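You operate a simulated robot arm through the tools that you are given. There is no shell and no other tool.

The job below is to be done with a simulated robot arm. You get a single attempt, and the scene is never put back.

Task
Lift the red hitch lever, give the grease nipple three pumps and shut the lever again.
Fine: the grease gun goes back in its holder. Where these are worked on the way, their far stop is far enough and under half their travel is too little: red hitch lever.
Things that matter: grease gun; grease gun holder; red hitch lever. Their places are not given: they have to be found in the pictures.

It is judged by the outcome, as a careful person would: the job done as asked, and still so three seconds after it is handed in. It fails if anything else is knocked over, pushed out of place, dropped, spilled or broken.

Robot
A 7-joint arm with a three-finger gripper, fixed in place. Base frame: the origin is on the floor under the middle of its stand, x ahead of it, y to its left, z up. Lengths are in mm, angles in degrees, forces in N, time in s.
It reaches about 1342 mm from its shoulder. Its first joint turns from -166.0 to 166.0 degrees. Payload 2.69 kg.
Tool frame: the origin (TCP) lies between the finger pads and is the grasp point; the fingertips stand 30 mm ahead of it; z points along the fingers, y is the line along which they close. The gripper opens to 128 mm; its body begins 117 mm behind the TCP.
Orientation is that of the tool frame in the base frame, as a unit quaternion [x, y, z, w]. With the fingers straight down and closing along the base's y, the tool's x points along the base's -x, its y along +y and its z along -z.

Tools
- The arm moves only by the tool jog_arm. Its arguments are lists of equal length, an entry for each row: "gripper": the gripper command, from -1 (shut) to 1 (fully open), values between in proportion; "slide": the shift along the tool's x, y, z in units of 20 mm (1.0 is 20 mm), a list of three; "dr": the turn, a rotation vector about the tool's x, y, z in units of 8 degrees (1.0 is 8 degrees), a list of three. In form: {"gripper": [gripper, ...], "slide": [[x, y, z], ...], "dr": [[rx, ry, rz], ...]}. A call has 1 to 20 rows; each row shifts and turns the commanded pose from where the row before left it, along the tool's axes as they then stand. A call with a number of a shift or a turn outside -1 to 1 is refused whole. Rows are played at 5 a second. More than 50 mm and 8.6 degrees between two rows, or a gripper value outside its range, and nothing of the call is played. A pose out of reach is approached as far as the arm can. The call stops where the force on the tool passes 90 N (or 10 N more than at its start, if that is more) or the arm is blocked; 0.2 s more then pass. The fingers move at their own pace (about 127 mm/s each) and stop on an object; they squeeze with about 43 N. The grip force told is the motor's: it shows also when the fingers shut on nothing. Time passes only in rows, and 0.2 s behind the last, so rows that do not move let the fingers close. The reply holds the time, the measured pose of the TCP, the force on the tool along the base axes, the opening and the grip force, in the units named above and with some noise, with the torque about the TCP (base axes, N m) and any sound that the robot's microphone picked up, and new pictures: "show" is both (left out), scene, wrist or none.
- Cameras (640 x 400 px; columns grow to the right, rows downward): "scene" is fixed at [400.7, 652.1, 1262.9]; the picture's right is [-0.99, -0.11, 0.00], its down [-0.06, 0.54, -0.84] and it looks along [0.10, -0.83, -0.55] (base axes); focal length 316 px, centre (320, 200). "wrist" rides on the gripper at [58, 54, -131] in the tool frame; the picture's right is [-0.68, 0.74, 0.00], its down [-0.62, -0.57, -0.55] and it looks along [-0.40, -0.37, 0.84] (tool axes); focal length 234 px, centre (320, 200).
- raise_lower(by): moves the trunk up (or, below 0, down) by that many mm; the arm rides with it, the base frame stays. It gives what a move gives, with no picture.
- probe_pixels(camera, pixels): there is no depth. For up to 12 entries [column, row, z] of the newest picture of that camera ("zoom" is the newest enlarged one), the place [x, y] in the base frame at which the ray of that pixel passes the height z, good to about 2 mm. It takes no simulated time.
- zoom(camera, box): a new picture of the part [left, top, right, bottom] of that camera's present view, enlarged. It takes no simulated time.
- close_job(): hands the job in; it is judged then, once.

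Open the gripper and draw the arm clear of the work before you hand the job in, unless the task says otherwise.

The tools are called as name(argument=value, ...) on one line, values as JSON. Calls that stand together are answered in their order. jog_arm: Moves the arm, as the interface text tells. Its arguments: {"type":"object","properties":{"gripper":{"type":"array"},"slide":{"type":"array"},"dr":{"type":"array"},"show":{"type":"string","enum":["both","scene","wrist","none"]}},"required":["gripper","slide","dr"]} The other tools are called the same way: raise_lower (by) moves the trunk up or down; probe_pixels (camera, pixels) gives the place at which the rays of pixels pass given heights; zoom (camera, box) takes an enlarged picture of a part of a camera's view; close_job () hands the job in.

At the start:

```text
time_s: 0.0
tcp_pos: [438.7, -463.7, 1019.8]
tcp_rot: [-0.001, 1.0, 0.0, 0.0]
contact_force: [0.9, 0.0, -0.4]
moment: [0.0, -0.01, 0.01]
opening: 127.7
grasp_force: 0.0
trunk travel left (down, up): [-150.0, 200.0]
```

scene: 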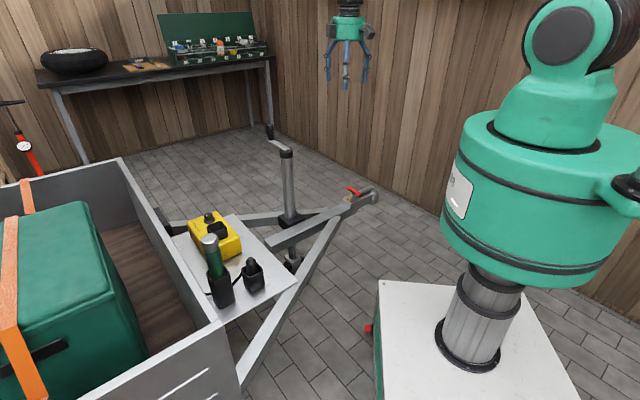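
wrist: 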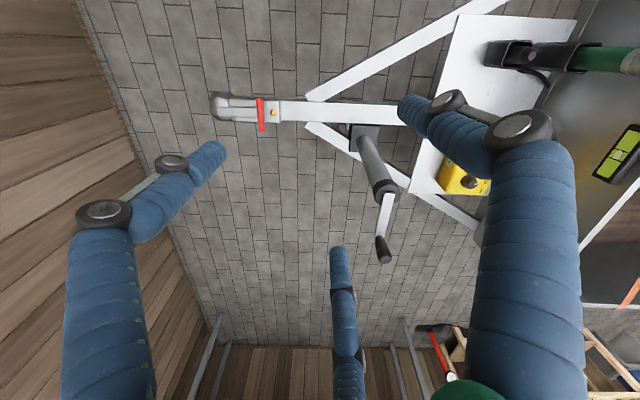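

The scene shows a trailer with drawbar, red lever near (355,190), and a dark-green gun standing in a black holder near (215,270). I zoom into these to see details.

zoom(camera="scene", box=[300, 160, 400, 222])

zoom(camera="scene", box=[160, 200, 300, 320])

zoom(camera="wrist", box=[190, 70, 330, 158])

zoom(camera="wrist", box=[440, 0, 640, 125])

```text
6.40 times, centred on (350, 191) of scene
```

zoom: 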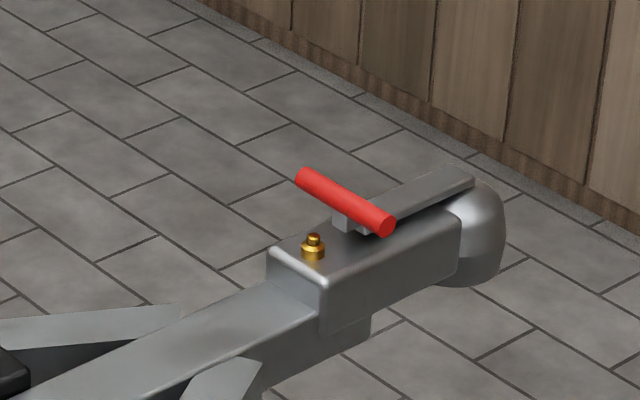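

```text
3.33 times, centred on (230, 260) of scene
```

zoom: 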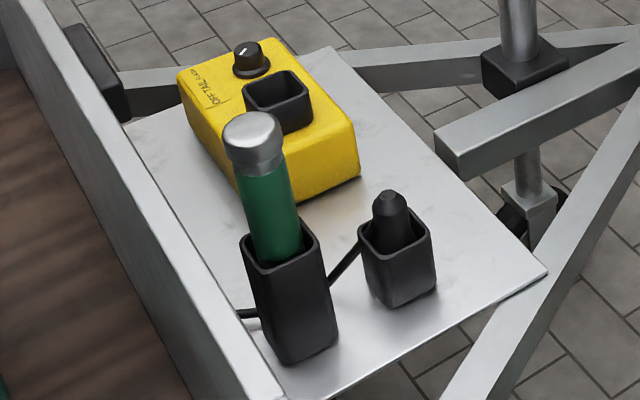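

```text
4.55 times, centred on (260, 114) of wrist
```

zoom: 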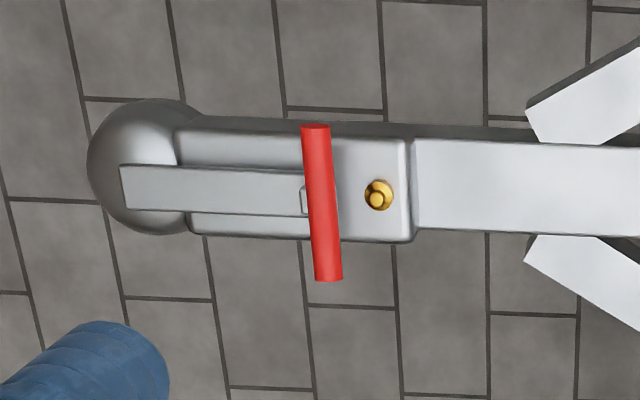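

```text
3.20 times, centred on (540, 62) of wrist
```

zoom: 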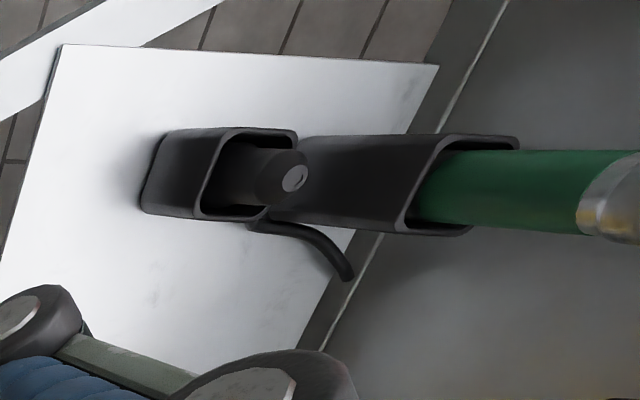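

The gold nipple is at scene (349,198) and wrist (273,113), with the red bar next to it. I probe these and the holder features at several heights to triangulate.

probe_pixels(camera="scene", pixels=[[348.9, 197.5, 300], [348.9, 197.5, 400], [348.9, 197.5, 500], [348.9, 197.5, 600], [360.5, 195, 400], [360.5, 195, 500], [347, 187, 400], [347, 187, 500], [213, 238, 700], [213, 238, 600], [252, 260, 500], [252, 260, 600]])

probe_pixels(camera="wrist", pixels=[[272.9, 112.9, 300], [272.9, 112.9, 400], [272.9, 112.9, 500], [272.9, 112.9, 600], [259, 97.6, 400], [259, 97.6, 500], [262, 131, 400], [262, 131, 500], [532, 55, 500], [532, 55, 600], [630, 66, 600], [630, 66, 700]])

```text
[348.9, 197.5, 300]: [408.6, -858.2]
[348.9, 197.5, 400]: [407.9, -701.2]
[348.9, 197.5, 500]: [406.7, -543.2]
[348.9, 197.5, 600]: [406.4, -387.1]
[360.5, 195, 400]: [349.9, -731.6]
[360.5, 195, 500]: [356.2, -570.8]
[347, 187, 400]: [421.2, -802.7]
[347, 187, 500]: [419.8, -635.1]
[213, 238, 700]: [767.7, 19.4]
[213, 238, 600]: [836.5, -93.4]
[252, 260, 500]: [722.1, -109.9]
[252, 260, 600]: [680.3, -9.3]
```

```text
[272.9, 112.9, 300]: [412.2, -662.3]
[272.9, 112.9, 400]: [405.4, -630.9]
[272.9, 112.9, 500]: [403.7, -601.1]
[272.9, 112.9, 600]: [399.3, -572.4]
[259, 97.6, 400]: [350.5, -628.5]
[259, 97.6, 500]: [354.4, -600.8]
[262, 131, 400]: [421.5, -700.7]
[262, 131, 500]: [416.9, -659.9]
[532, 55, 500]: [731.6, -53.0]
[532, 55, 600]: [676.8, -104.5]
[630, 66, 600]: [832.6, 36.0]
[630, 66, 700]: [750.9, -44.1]
```

The nipple triangulates to about (405,-615,455) and the green cylinder's cap to about (785,-18,667). I zoom on the bench, the pump and the yellow box to be sure which item is the grease gun.

zoom(camera="scene", box=[110, 5, 280, 85])

zoom(camera="scene", box=[0, 80, 80, 190])

zoom(camera="scene", box=[185, 205, 265, 310])

zoom(camera="wrist", box=[400, 300, 640, 400])

```text
3.76 times, centred on (195, 45) of scene
```

zoom: 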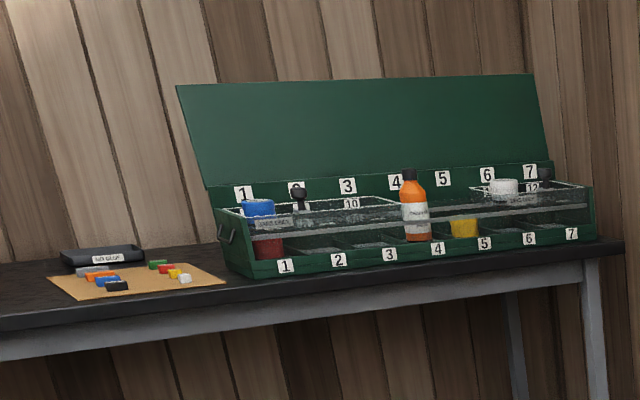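

```text
3.64 times, centred on (40, 135) of scene
```

zoom: 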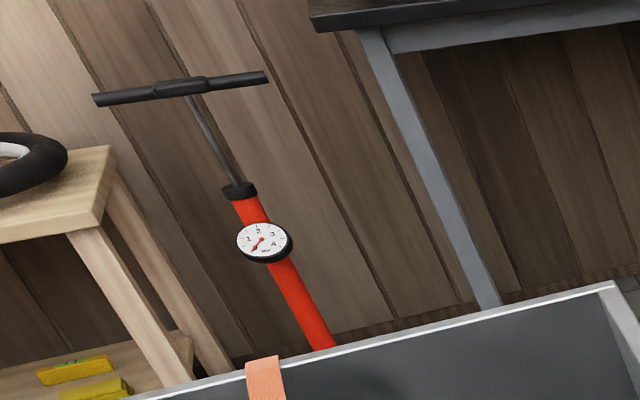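

```text
3.81 times, centred on (225, 258) of scene
```

zoom: 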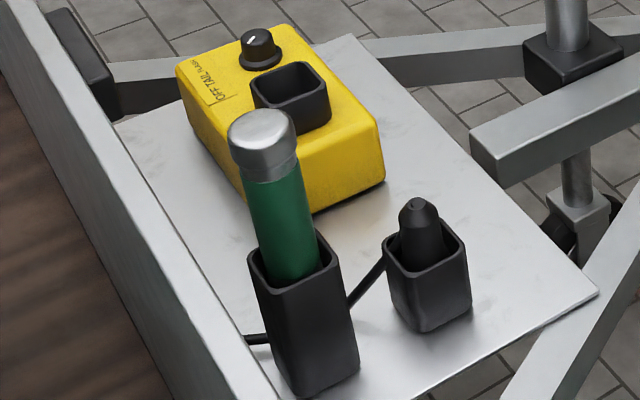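

```text
2.67 times, centred on (520, 350) of wrist
```

zoom: 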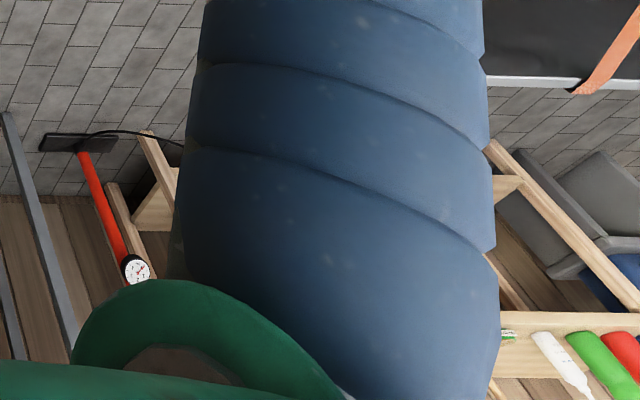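

The yellow box is a lamp tester and the small black item a plug, so the green cylinder with silver cap at scene (213,230) is the grease gun. The jockey-wheel post with crank at scene (287,150)/wrist (385,190) is an obstacle, so I probe it before moving.

probe_pixels(camera="scene", pixels=[[287, 150, 500], [287, 150, 700], [287, 150, 900], [270, 128, 700], [270, 128, 900], [375, 190, 400], [375, 190, 500]])

probe_pixels(camera="wrist", pixels=[[385, 188, 500], [385, 188, 700], [385, 188, 900], [384, 250, 700], [384, 250, 900], [222, 106, 400], [222, 106, 500]])

zoom(camera="wrist", box=[320, 120, 440, 270])

zoom(camera="scene", box=[240, 110, 340, 280])

```text
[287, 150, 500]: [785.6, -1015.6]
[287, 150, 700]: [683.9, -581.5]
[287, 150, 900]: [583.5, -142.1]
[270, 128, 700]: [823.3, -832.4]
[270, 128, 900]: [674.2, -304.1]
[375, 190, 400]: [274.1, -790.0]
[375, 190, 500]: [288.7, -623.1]
```

```text
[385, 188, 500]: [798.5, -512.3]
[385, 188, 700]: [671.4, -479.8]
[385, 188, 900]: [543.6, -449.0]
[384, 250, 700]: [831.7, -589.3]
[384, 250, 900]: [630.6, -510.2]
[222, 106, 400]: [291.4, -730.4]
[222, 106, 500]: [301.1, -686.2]
```

```text
2.67 times, centred on (380, 195) of wrist
```

zoom: 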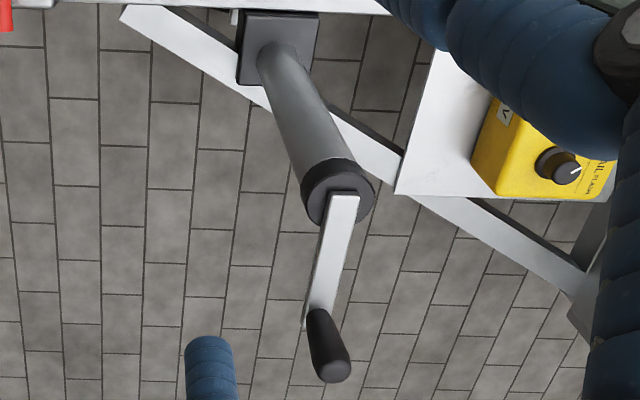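

```text
2.35 times, centred on (290, 195) of scene
```

zoom: 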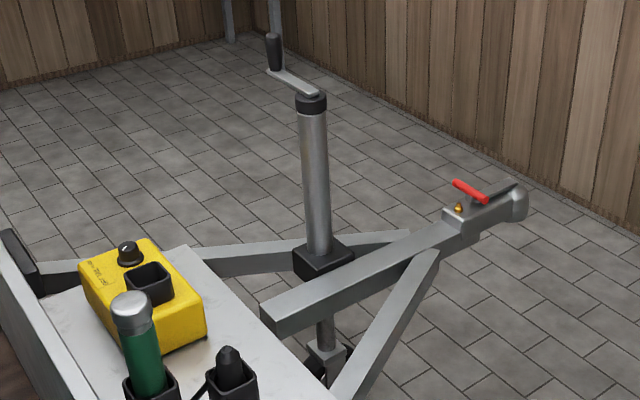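

The jockey post top is about (655,-472,750) with the crank beyond it, well clear of the lever at about (387,-637,478). I move above the lever to TCP about (395,-625,680) for a closer look.

jog_arm(gripper=[1, 1, 1, 1, 1, 1, 1, 1, 1, 1, 1, 1, 1, 1, 1, 1, 1], slide=[[0.13, -0.47, 1], [0.13, -0.47, 1], [0.13, -0.47, 1], [0.13, -0.47, 1], [0.13, -0.47, 1], [0.13, -0.47, 1], [0.13, -0.47, 1], [0.13, -0.47, 1], [0.13, -0.47, 1], [0.13, -0.47, 1], [0.13, -0.47, 1], [0.13, -0.47, 1], [0.13, -0.47, 1], [0.13, -0.47, 1], [0.13, -0.47, 1], [0.13, -0.47, 1], [0.13, -0.47, 1]], dr=[[0, 0, 0], [0, 0, 0], [0, 0, 0], [0, 0, 0], [0, 0, 0], [0, 0, 0], [0, 0, 0], [0, 0, 0], [0, 0, 0], [0, 0, 0], [0, 0, 0], [0, 0, 0], [0, 0, 0], [0, 0, 0], [0, 0, 0], [0, 0, 0], [0, 0, 0]], show="both")

```text
time_s: 3.6
tcp_pos: [393.2, -623.7, 680.8]
tcp_rot: [0.0, 1.0, -0.001, 0.0]
contact_force: [-0.7, 0.2, 1.0]
moment: [0.0, 0.04, 0.04]
opening: 127.9
grasp_force: 0.1
trunk travel left (down, up): [-150.0, 200.0]
```

scene: 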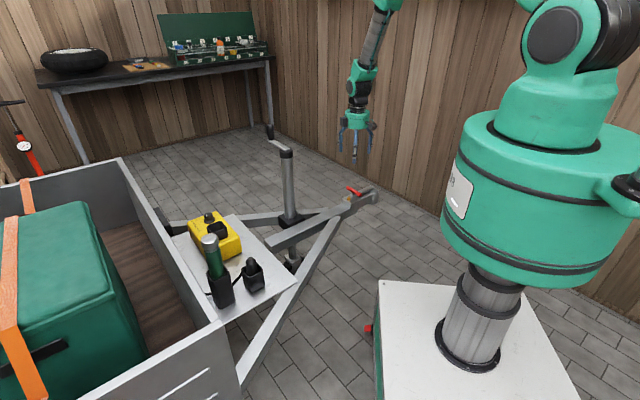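
wrist: 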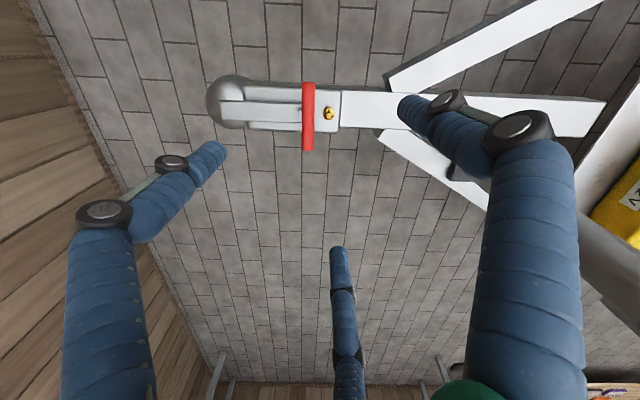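

The lever now sits at wrist (307,115) with the nipple at (328,112). I zoom in and probe their ends.

zoom(camera="wrist", box=[200, 65, 360, 165])

probe_pixels(camera="wrist", pixels=[[328, 112, 455], [307, 82, 480], [308, 149, 480], [307, 115, 480], [222, 112, 480], [222, 112, 450], [340, 90, 445], [340, 129, 445]])

```text
4.00 times, centred on (280, 115) of wrist
```

zoom: 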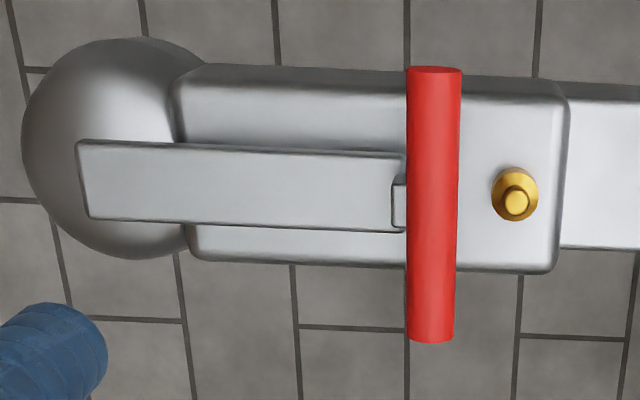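

```text
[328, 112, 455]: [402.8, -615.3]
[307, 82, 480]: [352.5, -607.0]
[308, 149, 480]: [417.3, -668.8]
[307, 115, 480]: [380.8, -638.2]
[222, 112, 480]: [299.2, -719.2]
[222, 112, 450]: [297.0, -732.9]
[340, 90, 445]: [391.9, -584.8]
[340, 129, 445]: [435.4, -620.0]
```

Wrist zoom agrees with the triangulation: red bar from (352,-607) to (417,-669) at z≈480, about 18 mm thick, nipple at (403,-615). I zoom into the scene view tightly to see the lever's pivot and side profile.

zoom(camera="scene", box=[335, 175, 383, 205])

zoom(camera="scene", box=[195, 225, 243, 310])

```text
13.33 times, centred on (359, 190) of scene
```

zoom: 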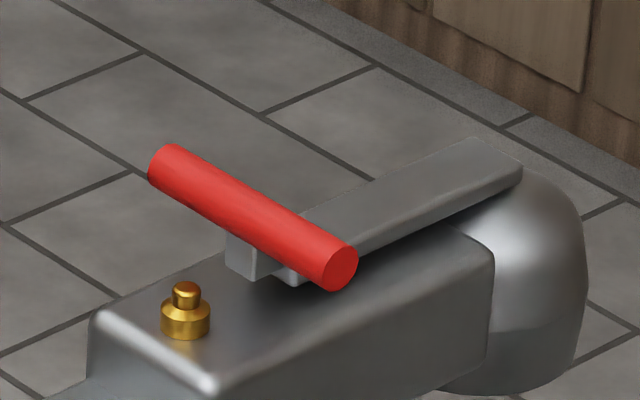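

```text
4.71 times, centred on (219, 268) of scene
```

zoom: 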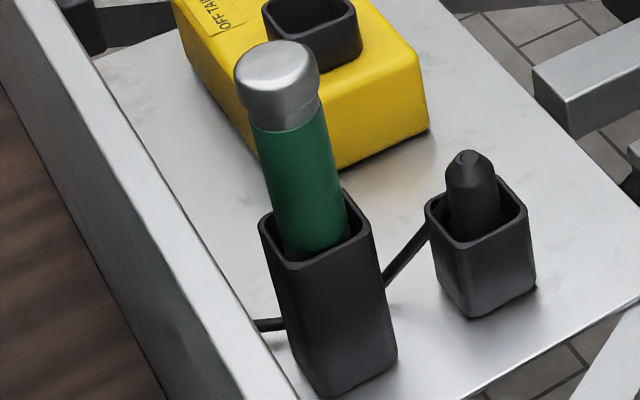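

I triangulate the strip's front corners and the small block below the bar using scene and wrist pixels to find the pivot side.

probe_pixels(camera="scene", pixels=[[370.6, 185.35, 450], [370.6, 185.35, 500], [374.2, 187.75, 450], [374.2, 187.75, 500], [347.6, 186.5, 450], [347.6, 186.5, 500], [361.2, 194.6, 450], [361.2, 194.6, 500], [342.5, 198.3, 430], [342.5, 198.3, 460]])

probe_pixels(camera="wrist", pixels=[[222.5, 119.5, 450], [222.5, 119.5, 500], [219.5, 100, 450], [219.5, 100, 500], [307.5, 149.5, 450], [307.5, 149.5, 500], [308.5, 82.5, 450], [308.5, 82.5, 500], [340, 132, 430], [340, 132, 460]])

```text
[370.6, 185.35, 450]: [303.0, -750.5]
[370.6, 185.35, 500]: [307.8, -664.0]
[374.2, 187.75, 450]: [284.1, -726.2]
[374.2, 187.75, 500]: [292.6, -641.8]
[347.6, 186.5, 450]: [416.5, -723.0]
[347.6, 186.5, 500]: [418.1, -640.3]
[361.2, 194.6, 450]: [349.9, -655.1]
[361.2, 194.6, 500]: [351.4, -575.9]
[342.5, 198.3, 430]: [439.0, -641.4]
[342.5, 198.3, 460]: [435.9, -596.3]
```

```text
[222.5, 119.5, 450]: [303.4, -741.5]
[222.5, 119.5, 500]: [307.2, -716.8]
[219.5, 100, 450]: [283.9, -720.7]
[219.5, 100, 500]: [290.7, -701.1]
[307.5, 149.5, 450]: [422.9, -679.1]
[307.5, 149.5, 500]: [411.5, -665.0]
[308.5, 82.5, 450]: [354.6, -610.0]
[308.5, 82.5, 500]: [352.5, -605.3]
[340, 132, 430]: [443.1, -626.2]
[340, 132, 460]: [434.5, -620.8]
```

The strip's front end is at about (294,-728,456), so the lever likely pivots at the front over the ball with the red bar rising. I close the gripper here in free air to learn how the fingers converge.

jog_arm(gripper=[0.0, 0.0, 0.0, 0.0], slide=[[0, 0, 0], [0, 0, 0], [0, 0, 0], [0, 0, 0]], dr=[[0, 0, 0], [0, 0, 0], [0, 0, 0], [0, 0, 0]], show="both")

jog_arm(gripper=[-1, -1, -1, -1], slide=[[0, 0, 0], [0, 0, 0], [0, 0, 0], [0, 0, 0]], dr=[[0, 0, 0], [0, 0, 0], [0, 0, 0], [0, 0, 0]], show="both")

```text
time_s: 4.6
tcp_pos: [393.3, -624.6, 680.4]
tcp_rot: [-0.001, 1.0, 0.0, -0.001]
contact_force: [-0.6, -1.3, 0.1]
moment: [-0.03, -0.01, -0.03]
opening: 64.0
grasp_force: 0.1
trunk travel left (down, up): [-150.0, 200.0]
```

scene: 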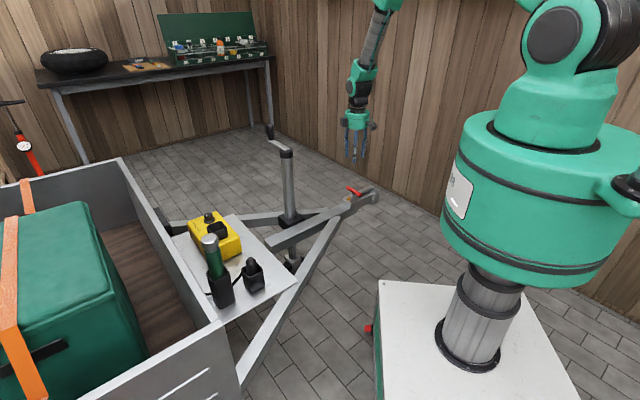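
wrist: 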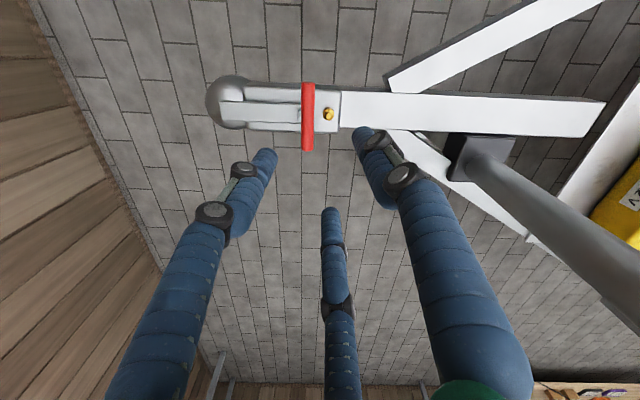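

```text
time_s: 5.6
tcp_pos: [394.3, -624.1, 681.1]
tcp_rot: [-0.001, 1.0, 0.001, -0.001]
contact_force: [0.3, 0.3, -0.7]
moment: [-0.01, 0.03, -0.01]
opening: 2.4
grasp_force: 31.3
trunk travel left (down, up): [-150.0, 200.0]
```

scene: 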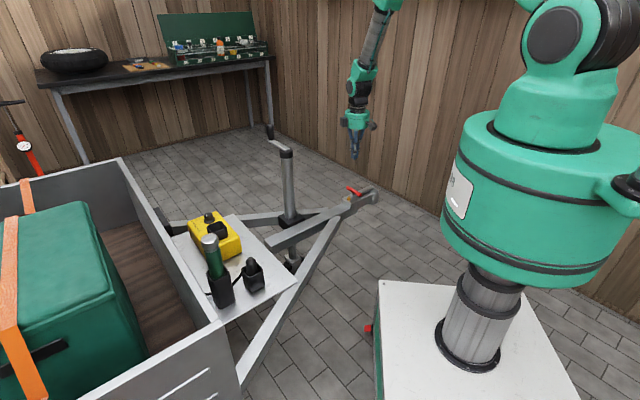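
wrist: 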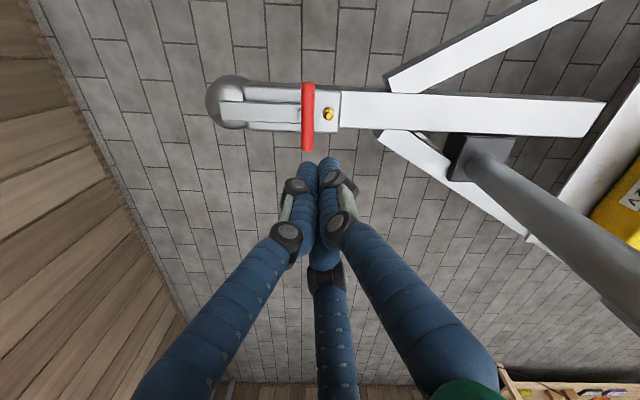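

The three fingers close radially like a chuck, so I can pinch the bar with tool y along the drawbar. I rotate the tool about +43.6° around its z, with a partially open gripper, so one finger is on the nipple side and two straddle the strip.

jog_arm(gripper=[0.6, 0.6, 0.6, 0.6, 0.6, 0.6], slide=[[0, 0, 0], [0, 0, 0], [0, 0, 0], [0, 0, 0], [0, 0, 0], [0, 0, 0]], dr=[[0, 0, 0.91], [0, 0, 0.91], [0, 0, 0.91], [0, 0, 0.91], [0, 0, 0.91], [0, 0, 0.9]], show="both")

```text
time_s: 7.0
tcp_pos: [393.9, -621.7, 680.3]
tcp_rot: [0.372, 0.928, -0.001, 0.0]
contact_force: [-1.0, -0.4, -0.1]
moment: [0.03, -0.02, 0.0]
opening: 102.4
grasp_force: 0.0
trunk travel left (down, up): [-150.0, 200.0]
```

scene: 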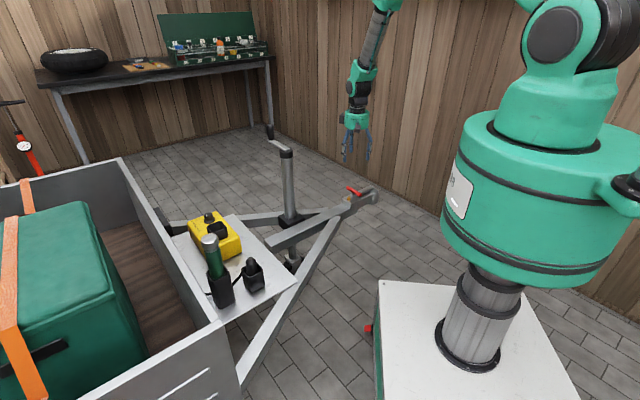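
wrist: 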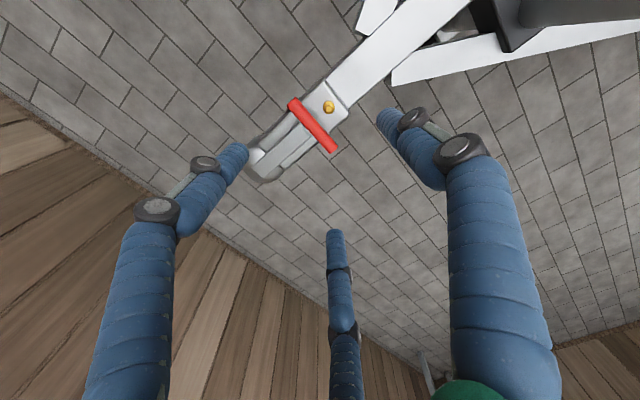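

The orientation now has tool y along the drawbar (0.69,0.72). I lower to TCP z≈580 directly above the bar centre for a check.

jog_arm(gripper=[0.6, 0.6, 0.6, 0.6, 0.6], slide=[[-0.048, -0.186, 1], [-0.048, -0.186, 1], [-0.048, -0.186, 1], [-0.048, -0.186, 1], [-0.048, -0.186, 1]], dr=[[0, 0, 0], [0, 0, 0], [0, 0, 0], [0, 0, 0], [0, 0, 0]], show="both")

```text
time_s: 8.2
tcp_pos: [385.4, -642.1, 581.1]
tcp_rot: [0.371, 0.929, -0.001, 0.001]
contact_force: [-0.3, 0.4, 0.6]
moment: [-0.04, 0.02, 0.0]
opening: 102.5
grasp_force: 0.1
trunk travel left (down, up): [-150.0, 200.0]
```

scene: 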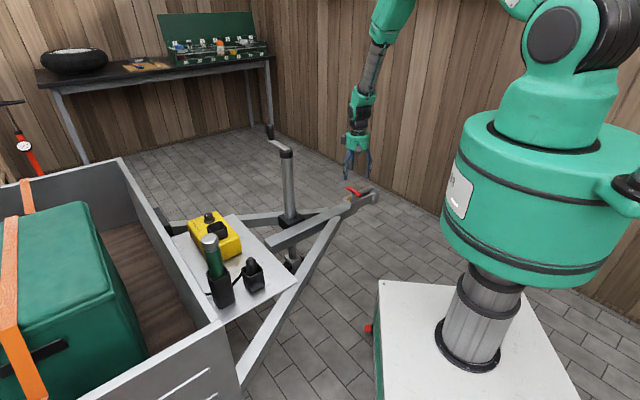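
wrist: 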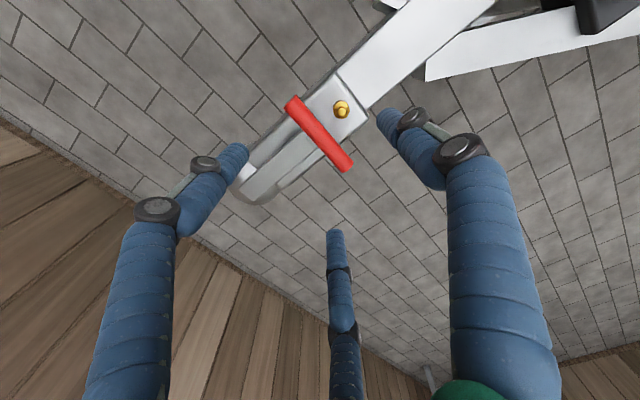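

The bar lies between the fingers; I zoom and probe bar ends and nipple from this nearer view to refine their place.

zoom(camera="wrist", box=[230, 75, 390, 205])

probe_pixels(camera="wrist", pixels=[[291, 103, 480], [346, 164, 480], [319, 134, 480], [341, 108, 455], [341, 108, 460], [265, 190, 456], [246, 172, 456]])

```text
3.08 times, centred on (310, 140) of wrist
```

zoom: 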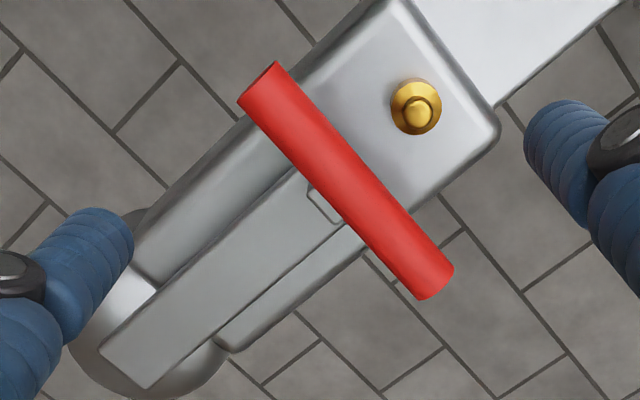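

```text
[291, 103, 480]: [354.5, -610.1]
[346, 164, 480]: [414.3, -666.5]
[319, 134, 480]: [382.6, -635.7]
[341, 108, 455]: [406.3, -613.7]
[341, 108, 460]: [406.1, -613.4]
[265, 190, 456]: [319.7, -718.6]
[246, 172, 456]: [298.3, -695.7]
```

Bar centre is about (384,-638,478). I descend to TCP z≈497 (fingertips ≈467, above the nipple top) with a slight offset toward the front so all fingers can meet the bar.

jog_arm(gripper=[0.6, 0.6, 0.6, 0.6, 0.6], slide=[[0.2, -0.1, 0.84], [0, 0, 0.84], [0, 0, 0.84], [0, 0, 0.84], [0, 0, 0.84]], dr=[[0, 0, 0], [0, 0, 0], [0, 0, 0], [0, 0, 0], [0, 0, 0]], show="both")

```text
time_s: 9.4
tcp_pos: [379.8, -637.7, 495.2]
tcp_rot: [0.371, 0.928, -0.001, 0.0]
contact_force: [0.1, -0.2, 0.1]
moment: [0.03, 0.03, 0.0]
opening: 102.2
grasp_force: 0.1
trunk travel left (down, up): [-150.0, 200.0]
```

scene: 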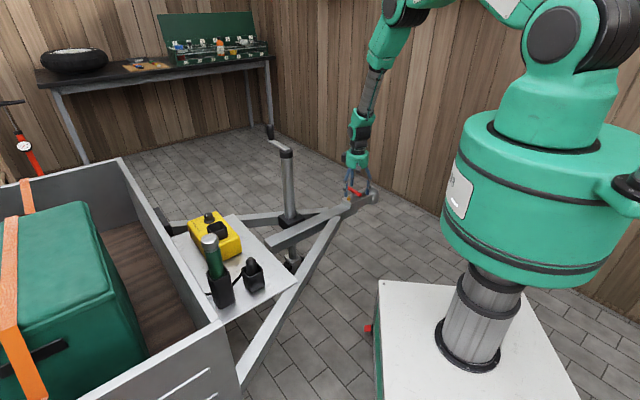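
wrist: 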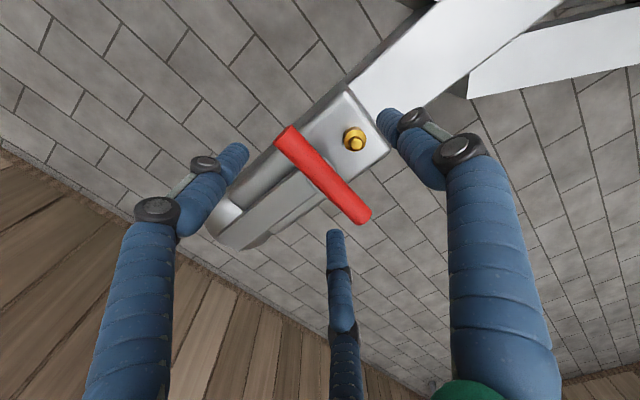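

I zoom on the wrist view to check the finger tips against the nipple at (354,138) and the bar.

zoom(camera="wrist", box=[200, 90, 440, 250])

zoom(camera="scene", box=[330, 145, 394, 215])

probe_pixels(camera="wrist", pixels=[[283, 136, 480], [364, 216, 480], [354, 140, 460], [386, 114, 465], [238, 150, 465], [334, 235, 465]])

```text
2.50 times, centred on (320, 170) of wrist
```

zoom: 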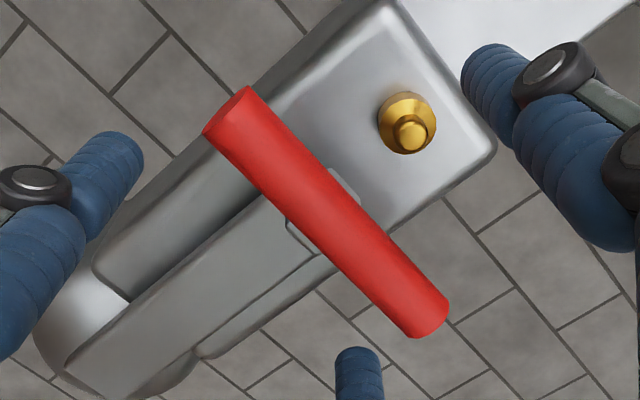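

```text
5.71 times, centred on (362, 180) of scene
```

zoom: 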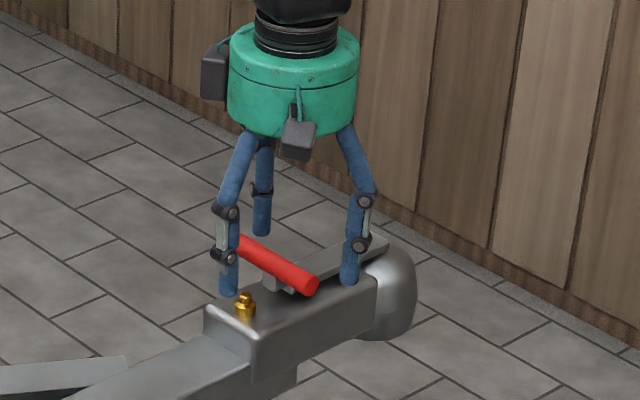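

```text
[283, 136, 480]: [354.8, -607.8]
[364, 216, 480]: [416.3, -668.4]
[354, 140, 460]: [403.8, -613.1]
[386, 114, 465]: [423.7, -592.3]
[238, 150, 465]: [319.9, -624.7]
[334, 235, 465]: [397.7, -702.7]
```

Fingertips sit about 5–8 mm above the nipple's top and the bar is nicely inside the three fingers. I close the gripper on the bar.

jog_arm(gripper=[-1, -1, -1, -1, -1], slide=[[0, 0, 0], [0, 0, 0], [0, 0, 0], [0, 0, 0], [0, 0, 0]], dr=[[0, 0, 0], [0, 0, 0], [0, 0, 0], [0, 0, 0], [0, 0, 0]], show="both")

```text
time_s: 10.6
tcp_pos: [381.5, -643.3, 497.1]
tcp_rot: [0.372, 0.928, -0.002, 0.003]
contact_force: [-25.3, -66.7, -13.0]
moment: [-1.69, 0.4, -1.84]
opening: 28.0
grasp_force: 45.5
trunk travel left (down, up): [-150.0, 200.0]
```

scene: 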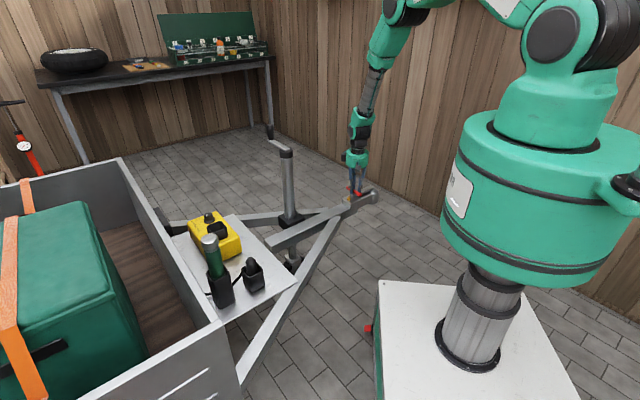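
wrist: 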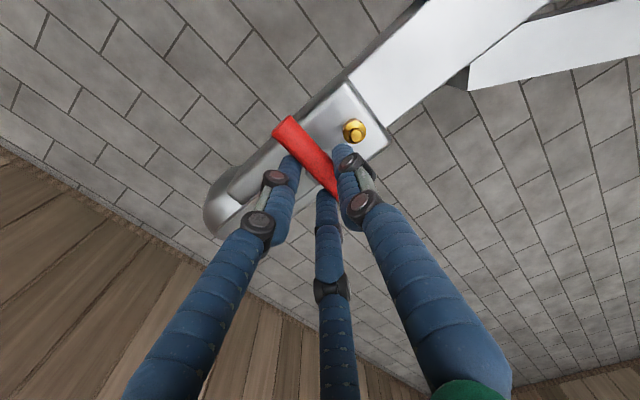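

The bar is held (opening 28, grip 45 N) but the tool is pushed about 66 N toward the front. I relieve it by shifting the command in tool −y and a little −x.

jog_arm(gripper=[-1, -1], slide=[[-0.05, -0.12, 0], [-0.05, -0.08, 0]], dr=[[0, 0, 0], [0, 0, 0]], show="wrist")

```text
time_s: 11.2
tcp_pos: [380.7, -644.1, 494.2]
tcp_rot: [0.37, 0.929, -0.001, 0.001]
contact_force: [3.7, -38.7, 5.0]
moment: [-1.41, -0.74, -1.44]
opening: 28.1
grasp_force: 44.9
trunk travel left (down, up): [-150.0, 200.0]
```

wrist: 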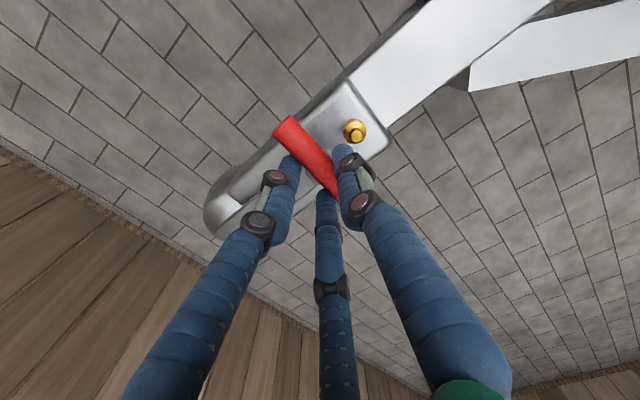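

About 29 N along tool −x and 25 N along −y remain. I relieve a little more.

jog_arm(gripper=[-1, -1], slide=[[-0.1, -0.08, 0], [-0.05, 0, 0]], dr=[[0, 0, 0], [0, 0, 0]], show="none")

```text
time_s: 11.8
tcp_pos: [381.9, -644.5, 495.9]
tcp_rot: [0.37, 0.929, 0.001, -0.001]
contact_force: [27.9, -3.5, 18.3]
moment: [-0.31, -1.08, -1.0]
opening: 28.3
grasp_force: 44.9
trunk travel left (down, up): [-150.0, 200.0]
```

Forces are modest now, so I start lifting: up ~10 mm with a few mm toward the front, following an arc about the front pivot.

jog_arm(gripper=[-1, -1, -1], slide=[[0, -0.06, -0.25], [0, -0.07, -0.25], [0, 0, 0]], dr=[[0, 0, 0], [0, 0, 0], [0, 0, 0]], show="both")

```text
time_s: 12.6
tcp_pos: [378.4, -645.3, 505.6]
tcp_rot: [0.37, 0.929, 0.001, -0.002]
contact_force: [63.6, 33.0, 12.5]
moment: [1.09, -1.33, -0.61]
opening: 28.4
grasp_force: 45.4
trunk travel left (down, up): [-150.0, 200.0]
```

scene: 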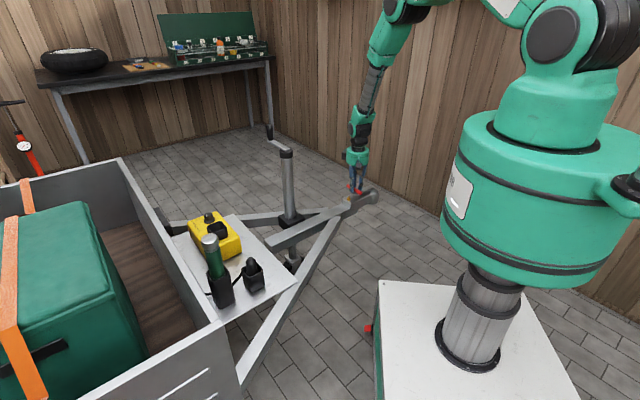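
wrist: 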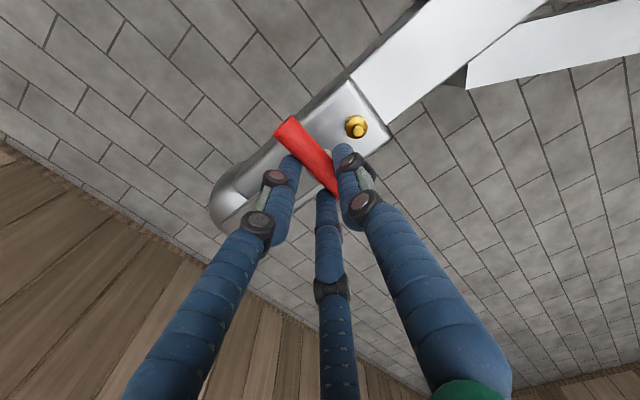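

The bar rose with the gripper (z force only 12 N), but I've overshot forward: ~68 N along +y. I correct by +2.4 mm in y and go further up 8 mm.

jog_arm(gripper=[-1, -1, -1], slide=[[-0.05, 0.12, -0.1], [0, 0, -0.3], [0, 0, 0]], dr=[[0, 0, 0], [0, 0, 0], [0, 0, 0]], show="none")

```text
time_s: 13.4
tcp_pos: [378.2, -645.8, 513.3]
tcp_rot: [0.372, 0.928, 0.0, -0.002]
contact_force: [-14.9, -3.6, -6.4]
moment: [-0.14, 0.38, -1.21]
opening: 27.9
grasp_force: 45.0
trunk travel left (down, up): [-150.0, 200.0]
```

Forces have relaxed to about 15 N and the bar is ~18 mm up. I continue along the arc, now tilting the tool with the lever (negative turn about tool x) so the block under the bar doesn't jam the rear finger.

jog_arm(gripper=[-1, -1, -1], slide=[[0, -0.13, -0.365], [0, -0.125, -0.36], [0, 0, 0]], dr=[[-0.5, 0, 0], [-0.5, 0, 0], [0, 0, 0]], show="both")

```text
time_s: 14.2
tcp_pos: [373.6, -653.1, 525.5]
tcp_rot: [0.371, 0.926, 0.066, 0.025]
contact_force: [-77.6, -30.6, -33.4]
moment: [-0.96, 1.75, -2.18]
opening: 27.7
grasp_force: 45.3
trunk travel left (down, up): [-150.0, 200.0]
```

scene: 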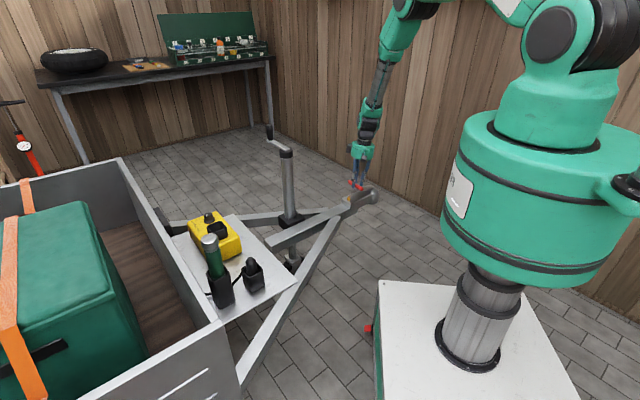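
wrist: 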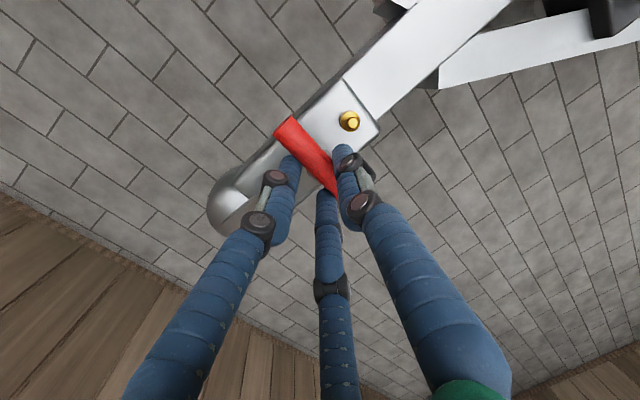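

The lever's arc seems tighter than I assumed (about 75 N toward the front). I zoom to see how the strip moves with the bar.

zoom(camera="wrist", box=[190, 90, 400, 240])

zoom(camera="scene", box=[330, 150, 394, 215])

```text
2.67 times, centred on (295, 165) of wrist
```

zoom: 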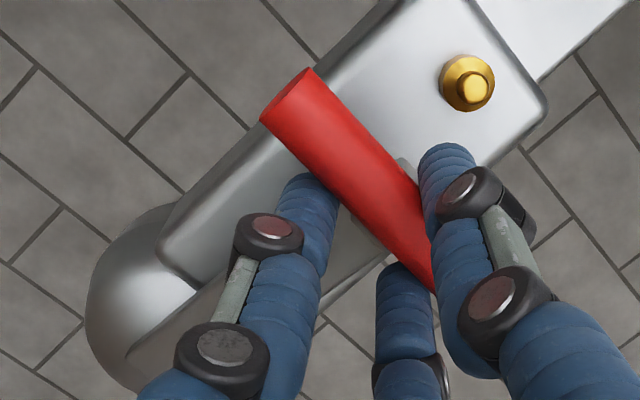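

```text
6.15 times, centred on (362, 182) of scene
```

zoom: 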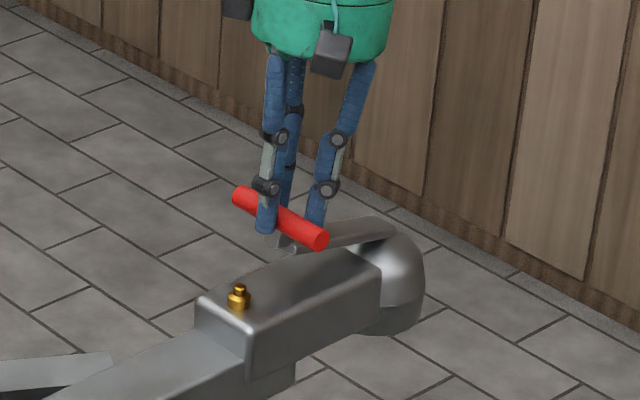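

The strip still hinges at its front end over the ball while the bar end rises. I correct forward ~3.5 mm and take the next arc step.

jog_arm(gripper=[-1, -1, -1], slide=[[0, -0.173, -0.024], [0, -0.233, -0.354], [0, 0, 0]], dr=[[0, 0, 0], [-0.5, 0, 0], [0, 0, 0]], show="none")

```text
time_s: 15.0
tcp_pos: [369.4, -655.2, 533.8]
tcp_rot: [0.369, 0.923, 0.1, 0.037]
contact_force: [-57.8, 0.9, -20.8]
moment: [0.3, 1.77, -1.56]
opening: 27.6
grasp_force: 45.3
trunk travel left (down, up): [-150.0, 200.0]
```

Residual is ~39 N toward the front and ~42 N along +x. I correct both and take two more arc steps.

jog_arm(gripper=[-1, -1, -1, -1], slide=[[0.1, -0.098, -0.021], [0, -0.233, -0.354], [0, -0.233, -0.354], [0, 0, 0]], dr=[[0, 0, 0], [-0.5, 0, 0], [-0.5, 0, 0], [0, 0, 0]], show="both")

```text
time_s: 16.0
tcp_pos: [360.7, -665.5, 547.1]
tcp_rot: [0.365, 0.914, 0.162, 0.065]
contact_force: [-9.6, 33.3, 8.7]
moment: [1.68, 0.73, -0.38]
opening: 28.0
grasp_force: 44.6
trunk travel left (down, up): [-150.0, 200.0]
```

scene: 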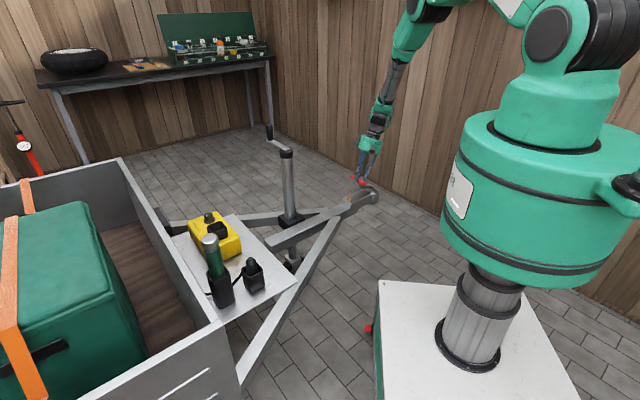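
wrist: 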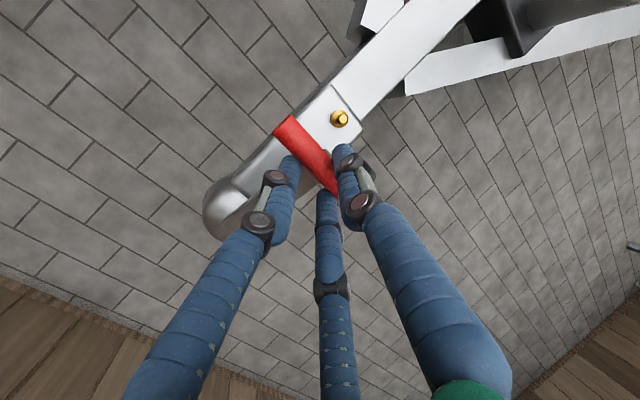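

Forces are low (~35 N); the lever follows. I continue with three more arc rows.

jog_arm(gripper=[-1, -1, -1, -1], slide=[[0.05, -0.21, -0.354], [0.03, -0.233, -0.354], [0, -0.233, -0.354], [0, 0, 0]], dr=[[-0.5, 0, 0], [-0.5, 0, 0], [-0.5, 0, 0], [0, 0, 0]], show="both")

```text
time_s: 17.0
tcp_pos: [345.5, -680.7, 563.6]
tcp_rot: [0.356, 0.893, 0.256, 0.104]
contact_force: [22.1, 40.9, 42.9]
moment: [1.3, -0.88, -0.26]
opening: 28.1
grasp_force: 45.5
trunk travel left (down, up): [-150.0, 200.0]
```

scene: 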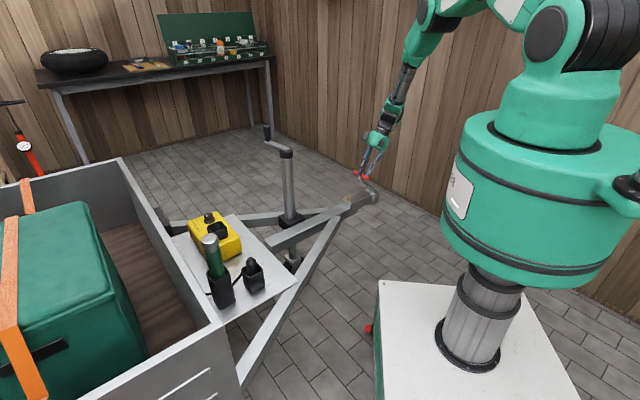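
wrist: 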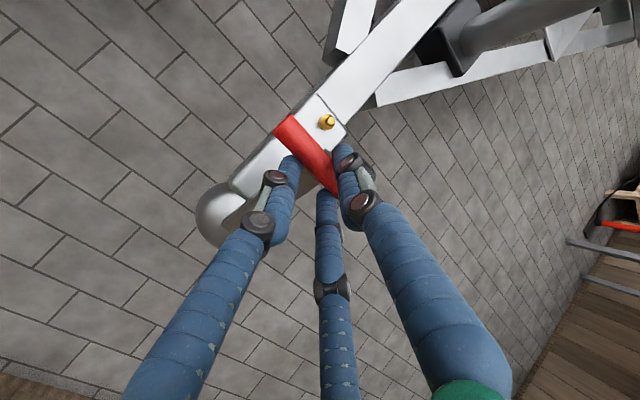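

The residual force is radial outward (~60 N) with little tangential resistance, so the lever moves freely. I continue three rows with slightly less forward motion.

jog_arm(gripper=[-1, -1, -1, -1], slide=[[0, -0.12, -0.37], [0, -0.19, -0.36], [0, -0.2, -0.36], [0, 0, 0]], dr=[[-0.5, 0, 0], [-0.5, 0, 0], [-0.5, 0, 0], [0, 0, 0]], show="both")

```text
time_s: 18.0
tcp_pos: [329.3, -695.8, 574.6]
tcp_rot: [0.344, 0.861, 0.348, 0.141]
contact_force: [20.0, 19.6, 43.8]
moment: [0.72, -0.89, -0.78]
opening: 27.9
grasp_force: 45.1
trunk travel left (down, up): [-150.0, 200.0]
```

scene: 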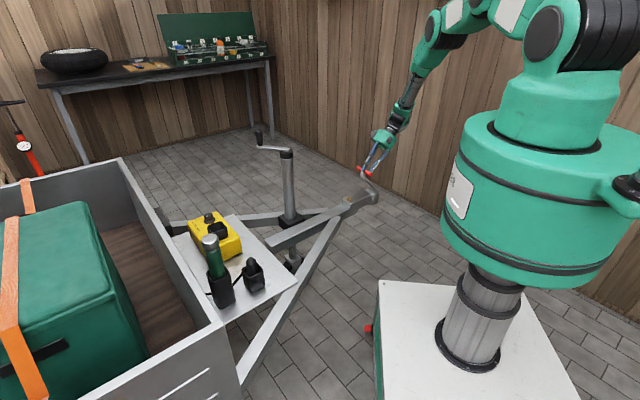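
wrist: 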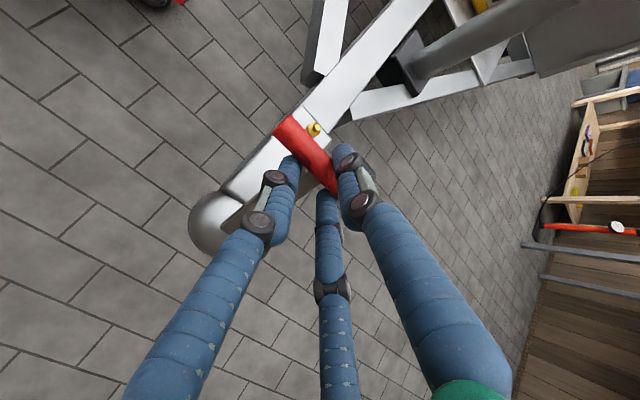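

In the scene the jockey crank near (260,140) looks different from before. I zoom there and on the lever to check.

zoom(camera="scene", box=[230, 110, 330, 190])

zoom(camera="scene", box=[325, 130, 405, 215])

```text
5.00 times, centred on (280, 150) of scene
```

zoom: 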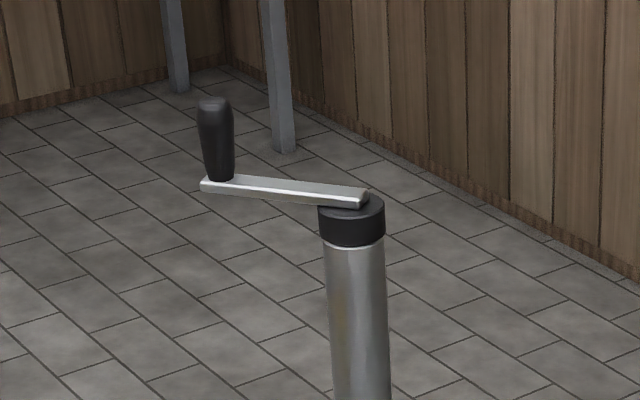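

```text
4.71 times, centred on (365, 172) of scene
```

zoom: 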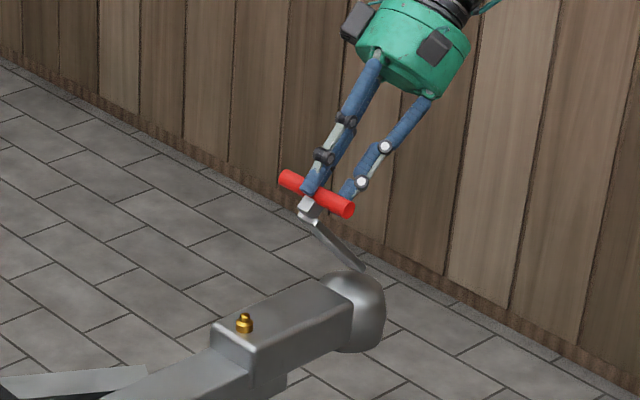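

The crank arm at (258,135) points differently than at the start, although no part of my arm is near (735,-546,810); I'll keep watching it. I probe the wall's distance before tilting further.

probe_pixels(camera="scene", pixels=[[420, 219, 0], [360, 183, 0], [287, 150, 750], [258, 147, 750], [258, 130, 830]])

jog_arm(gripper=[-1, -1], slide=[[0, 0.08, -0.02], [0, 0, 0]], dr=[[0, 0, 0], [0, 0, 0]], show="scene")

```text
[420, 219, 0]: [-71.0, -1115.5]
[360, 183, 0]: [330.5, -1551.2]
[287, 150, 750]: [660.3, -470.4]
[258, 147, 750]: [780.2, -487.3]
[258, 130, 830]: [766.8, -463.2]
```

```text
time_s: 18.6
tcp_pos: [329.5, -696.9, 574.1]
tcp_rot: [0.344, 0.861, 0.347, 0.14]
contact_force: [22.2, 4.8, 27.9]
moment: [0.62, -0.44, -0.93]
opening: 28.2
grasp_force: 45.0
trunk travel left (down, up): [-150.0, 200.0]
```

scene: 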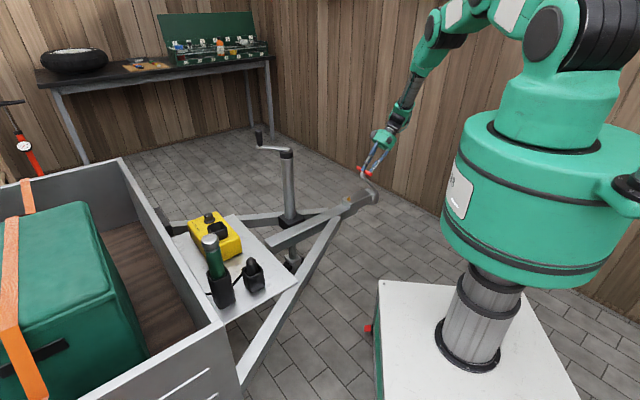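

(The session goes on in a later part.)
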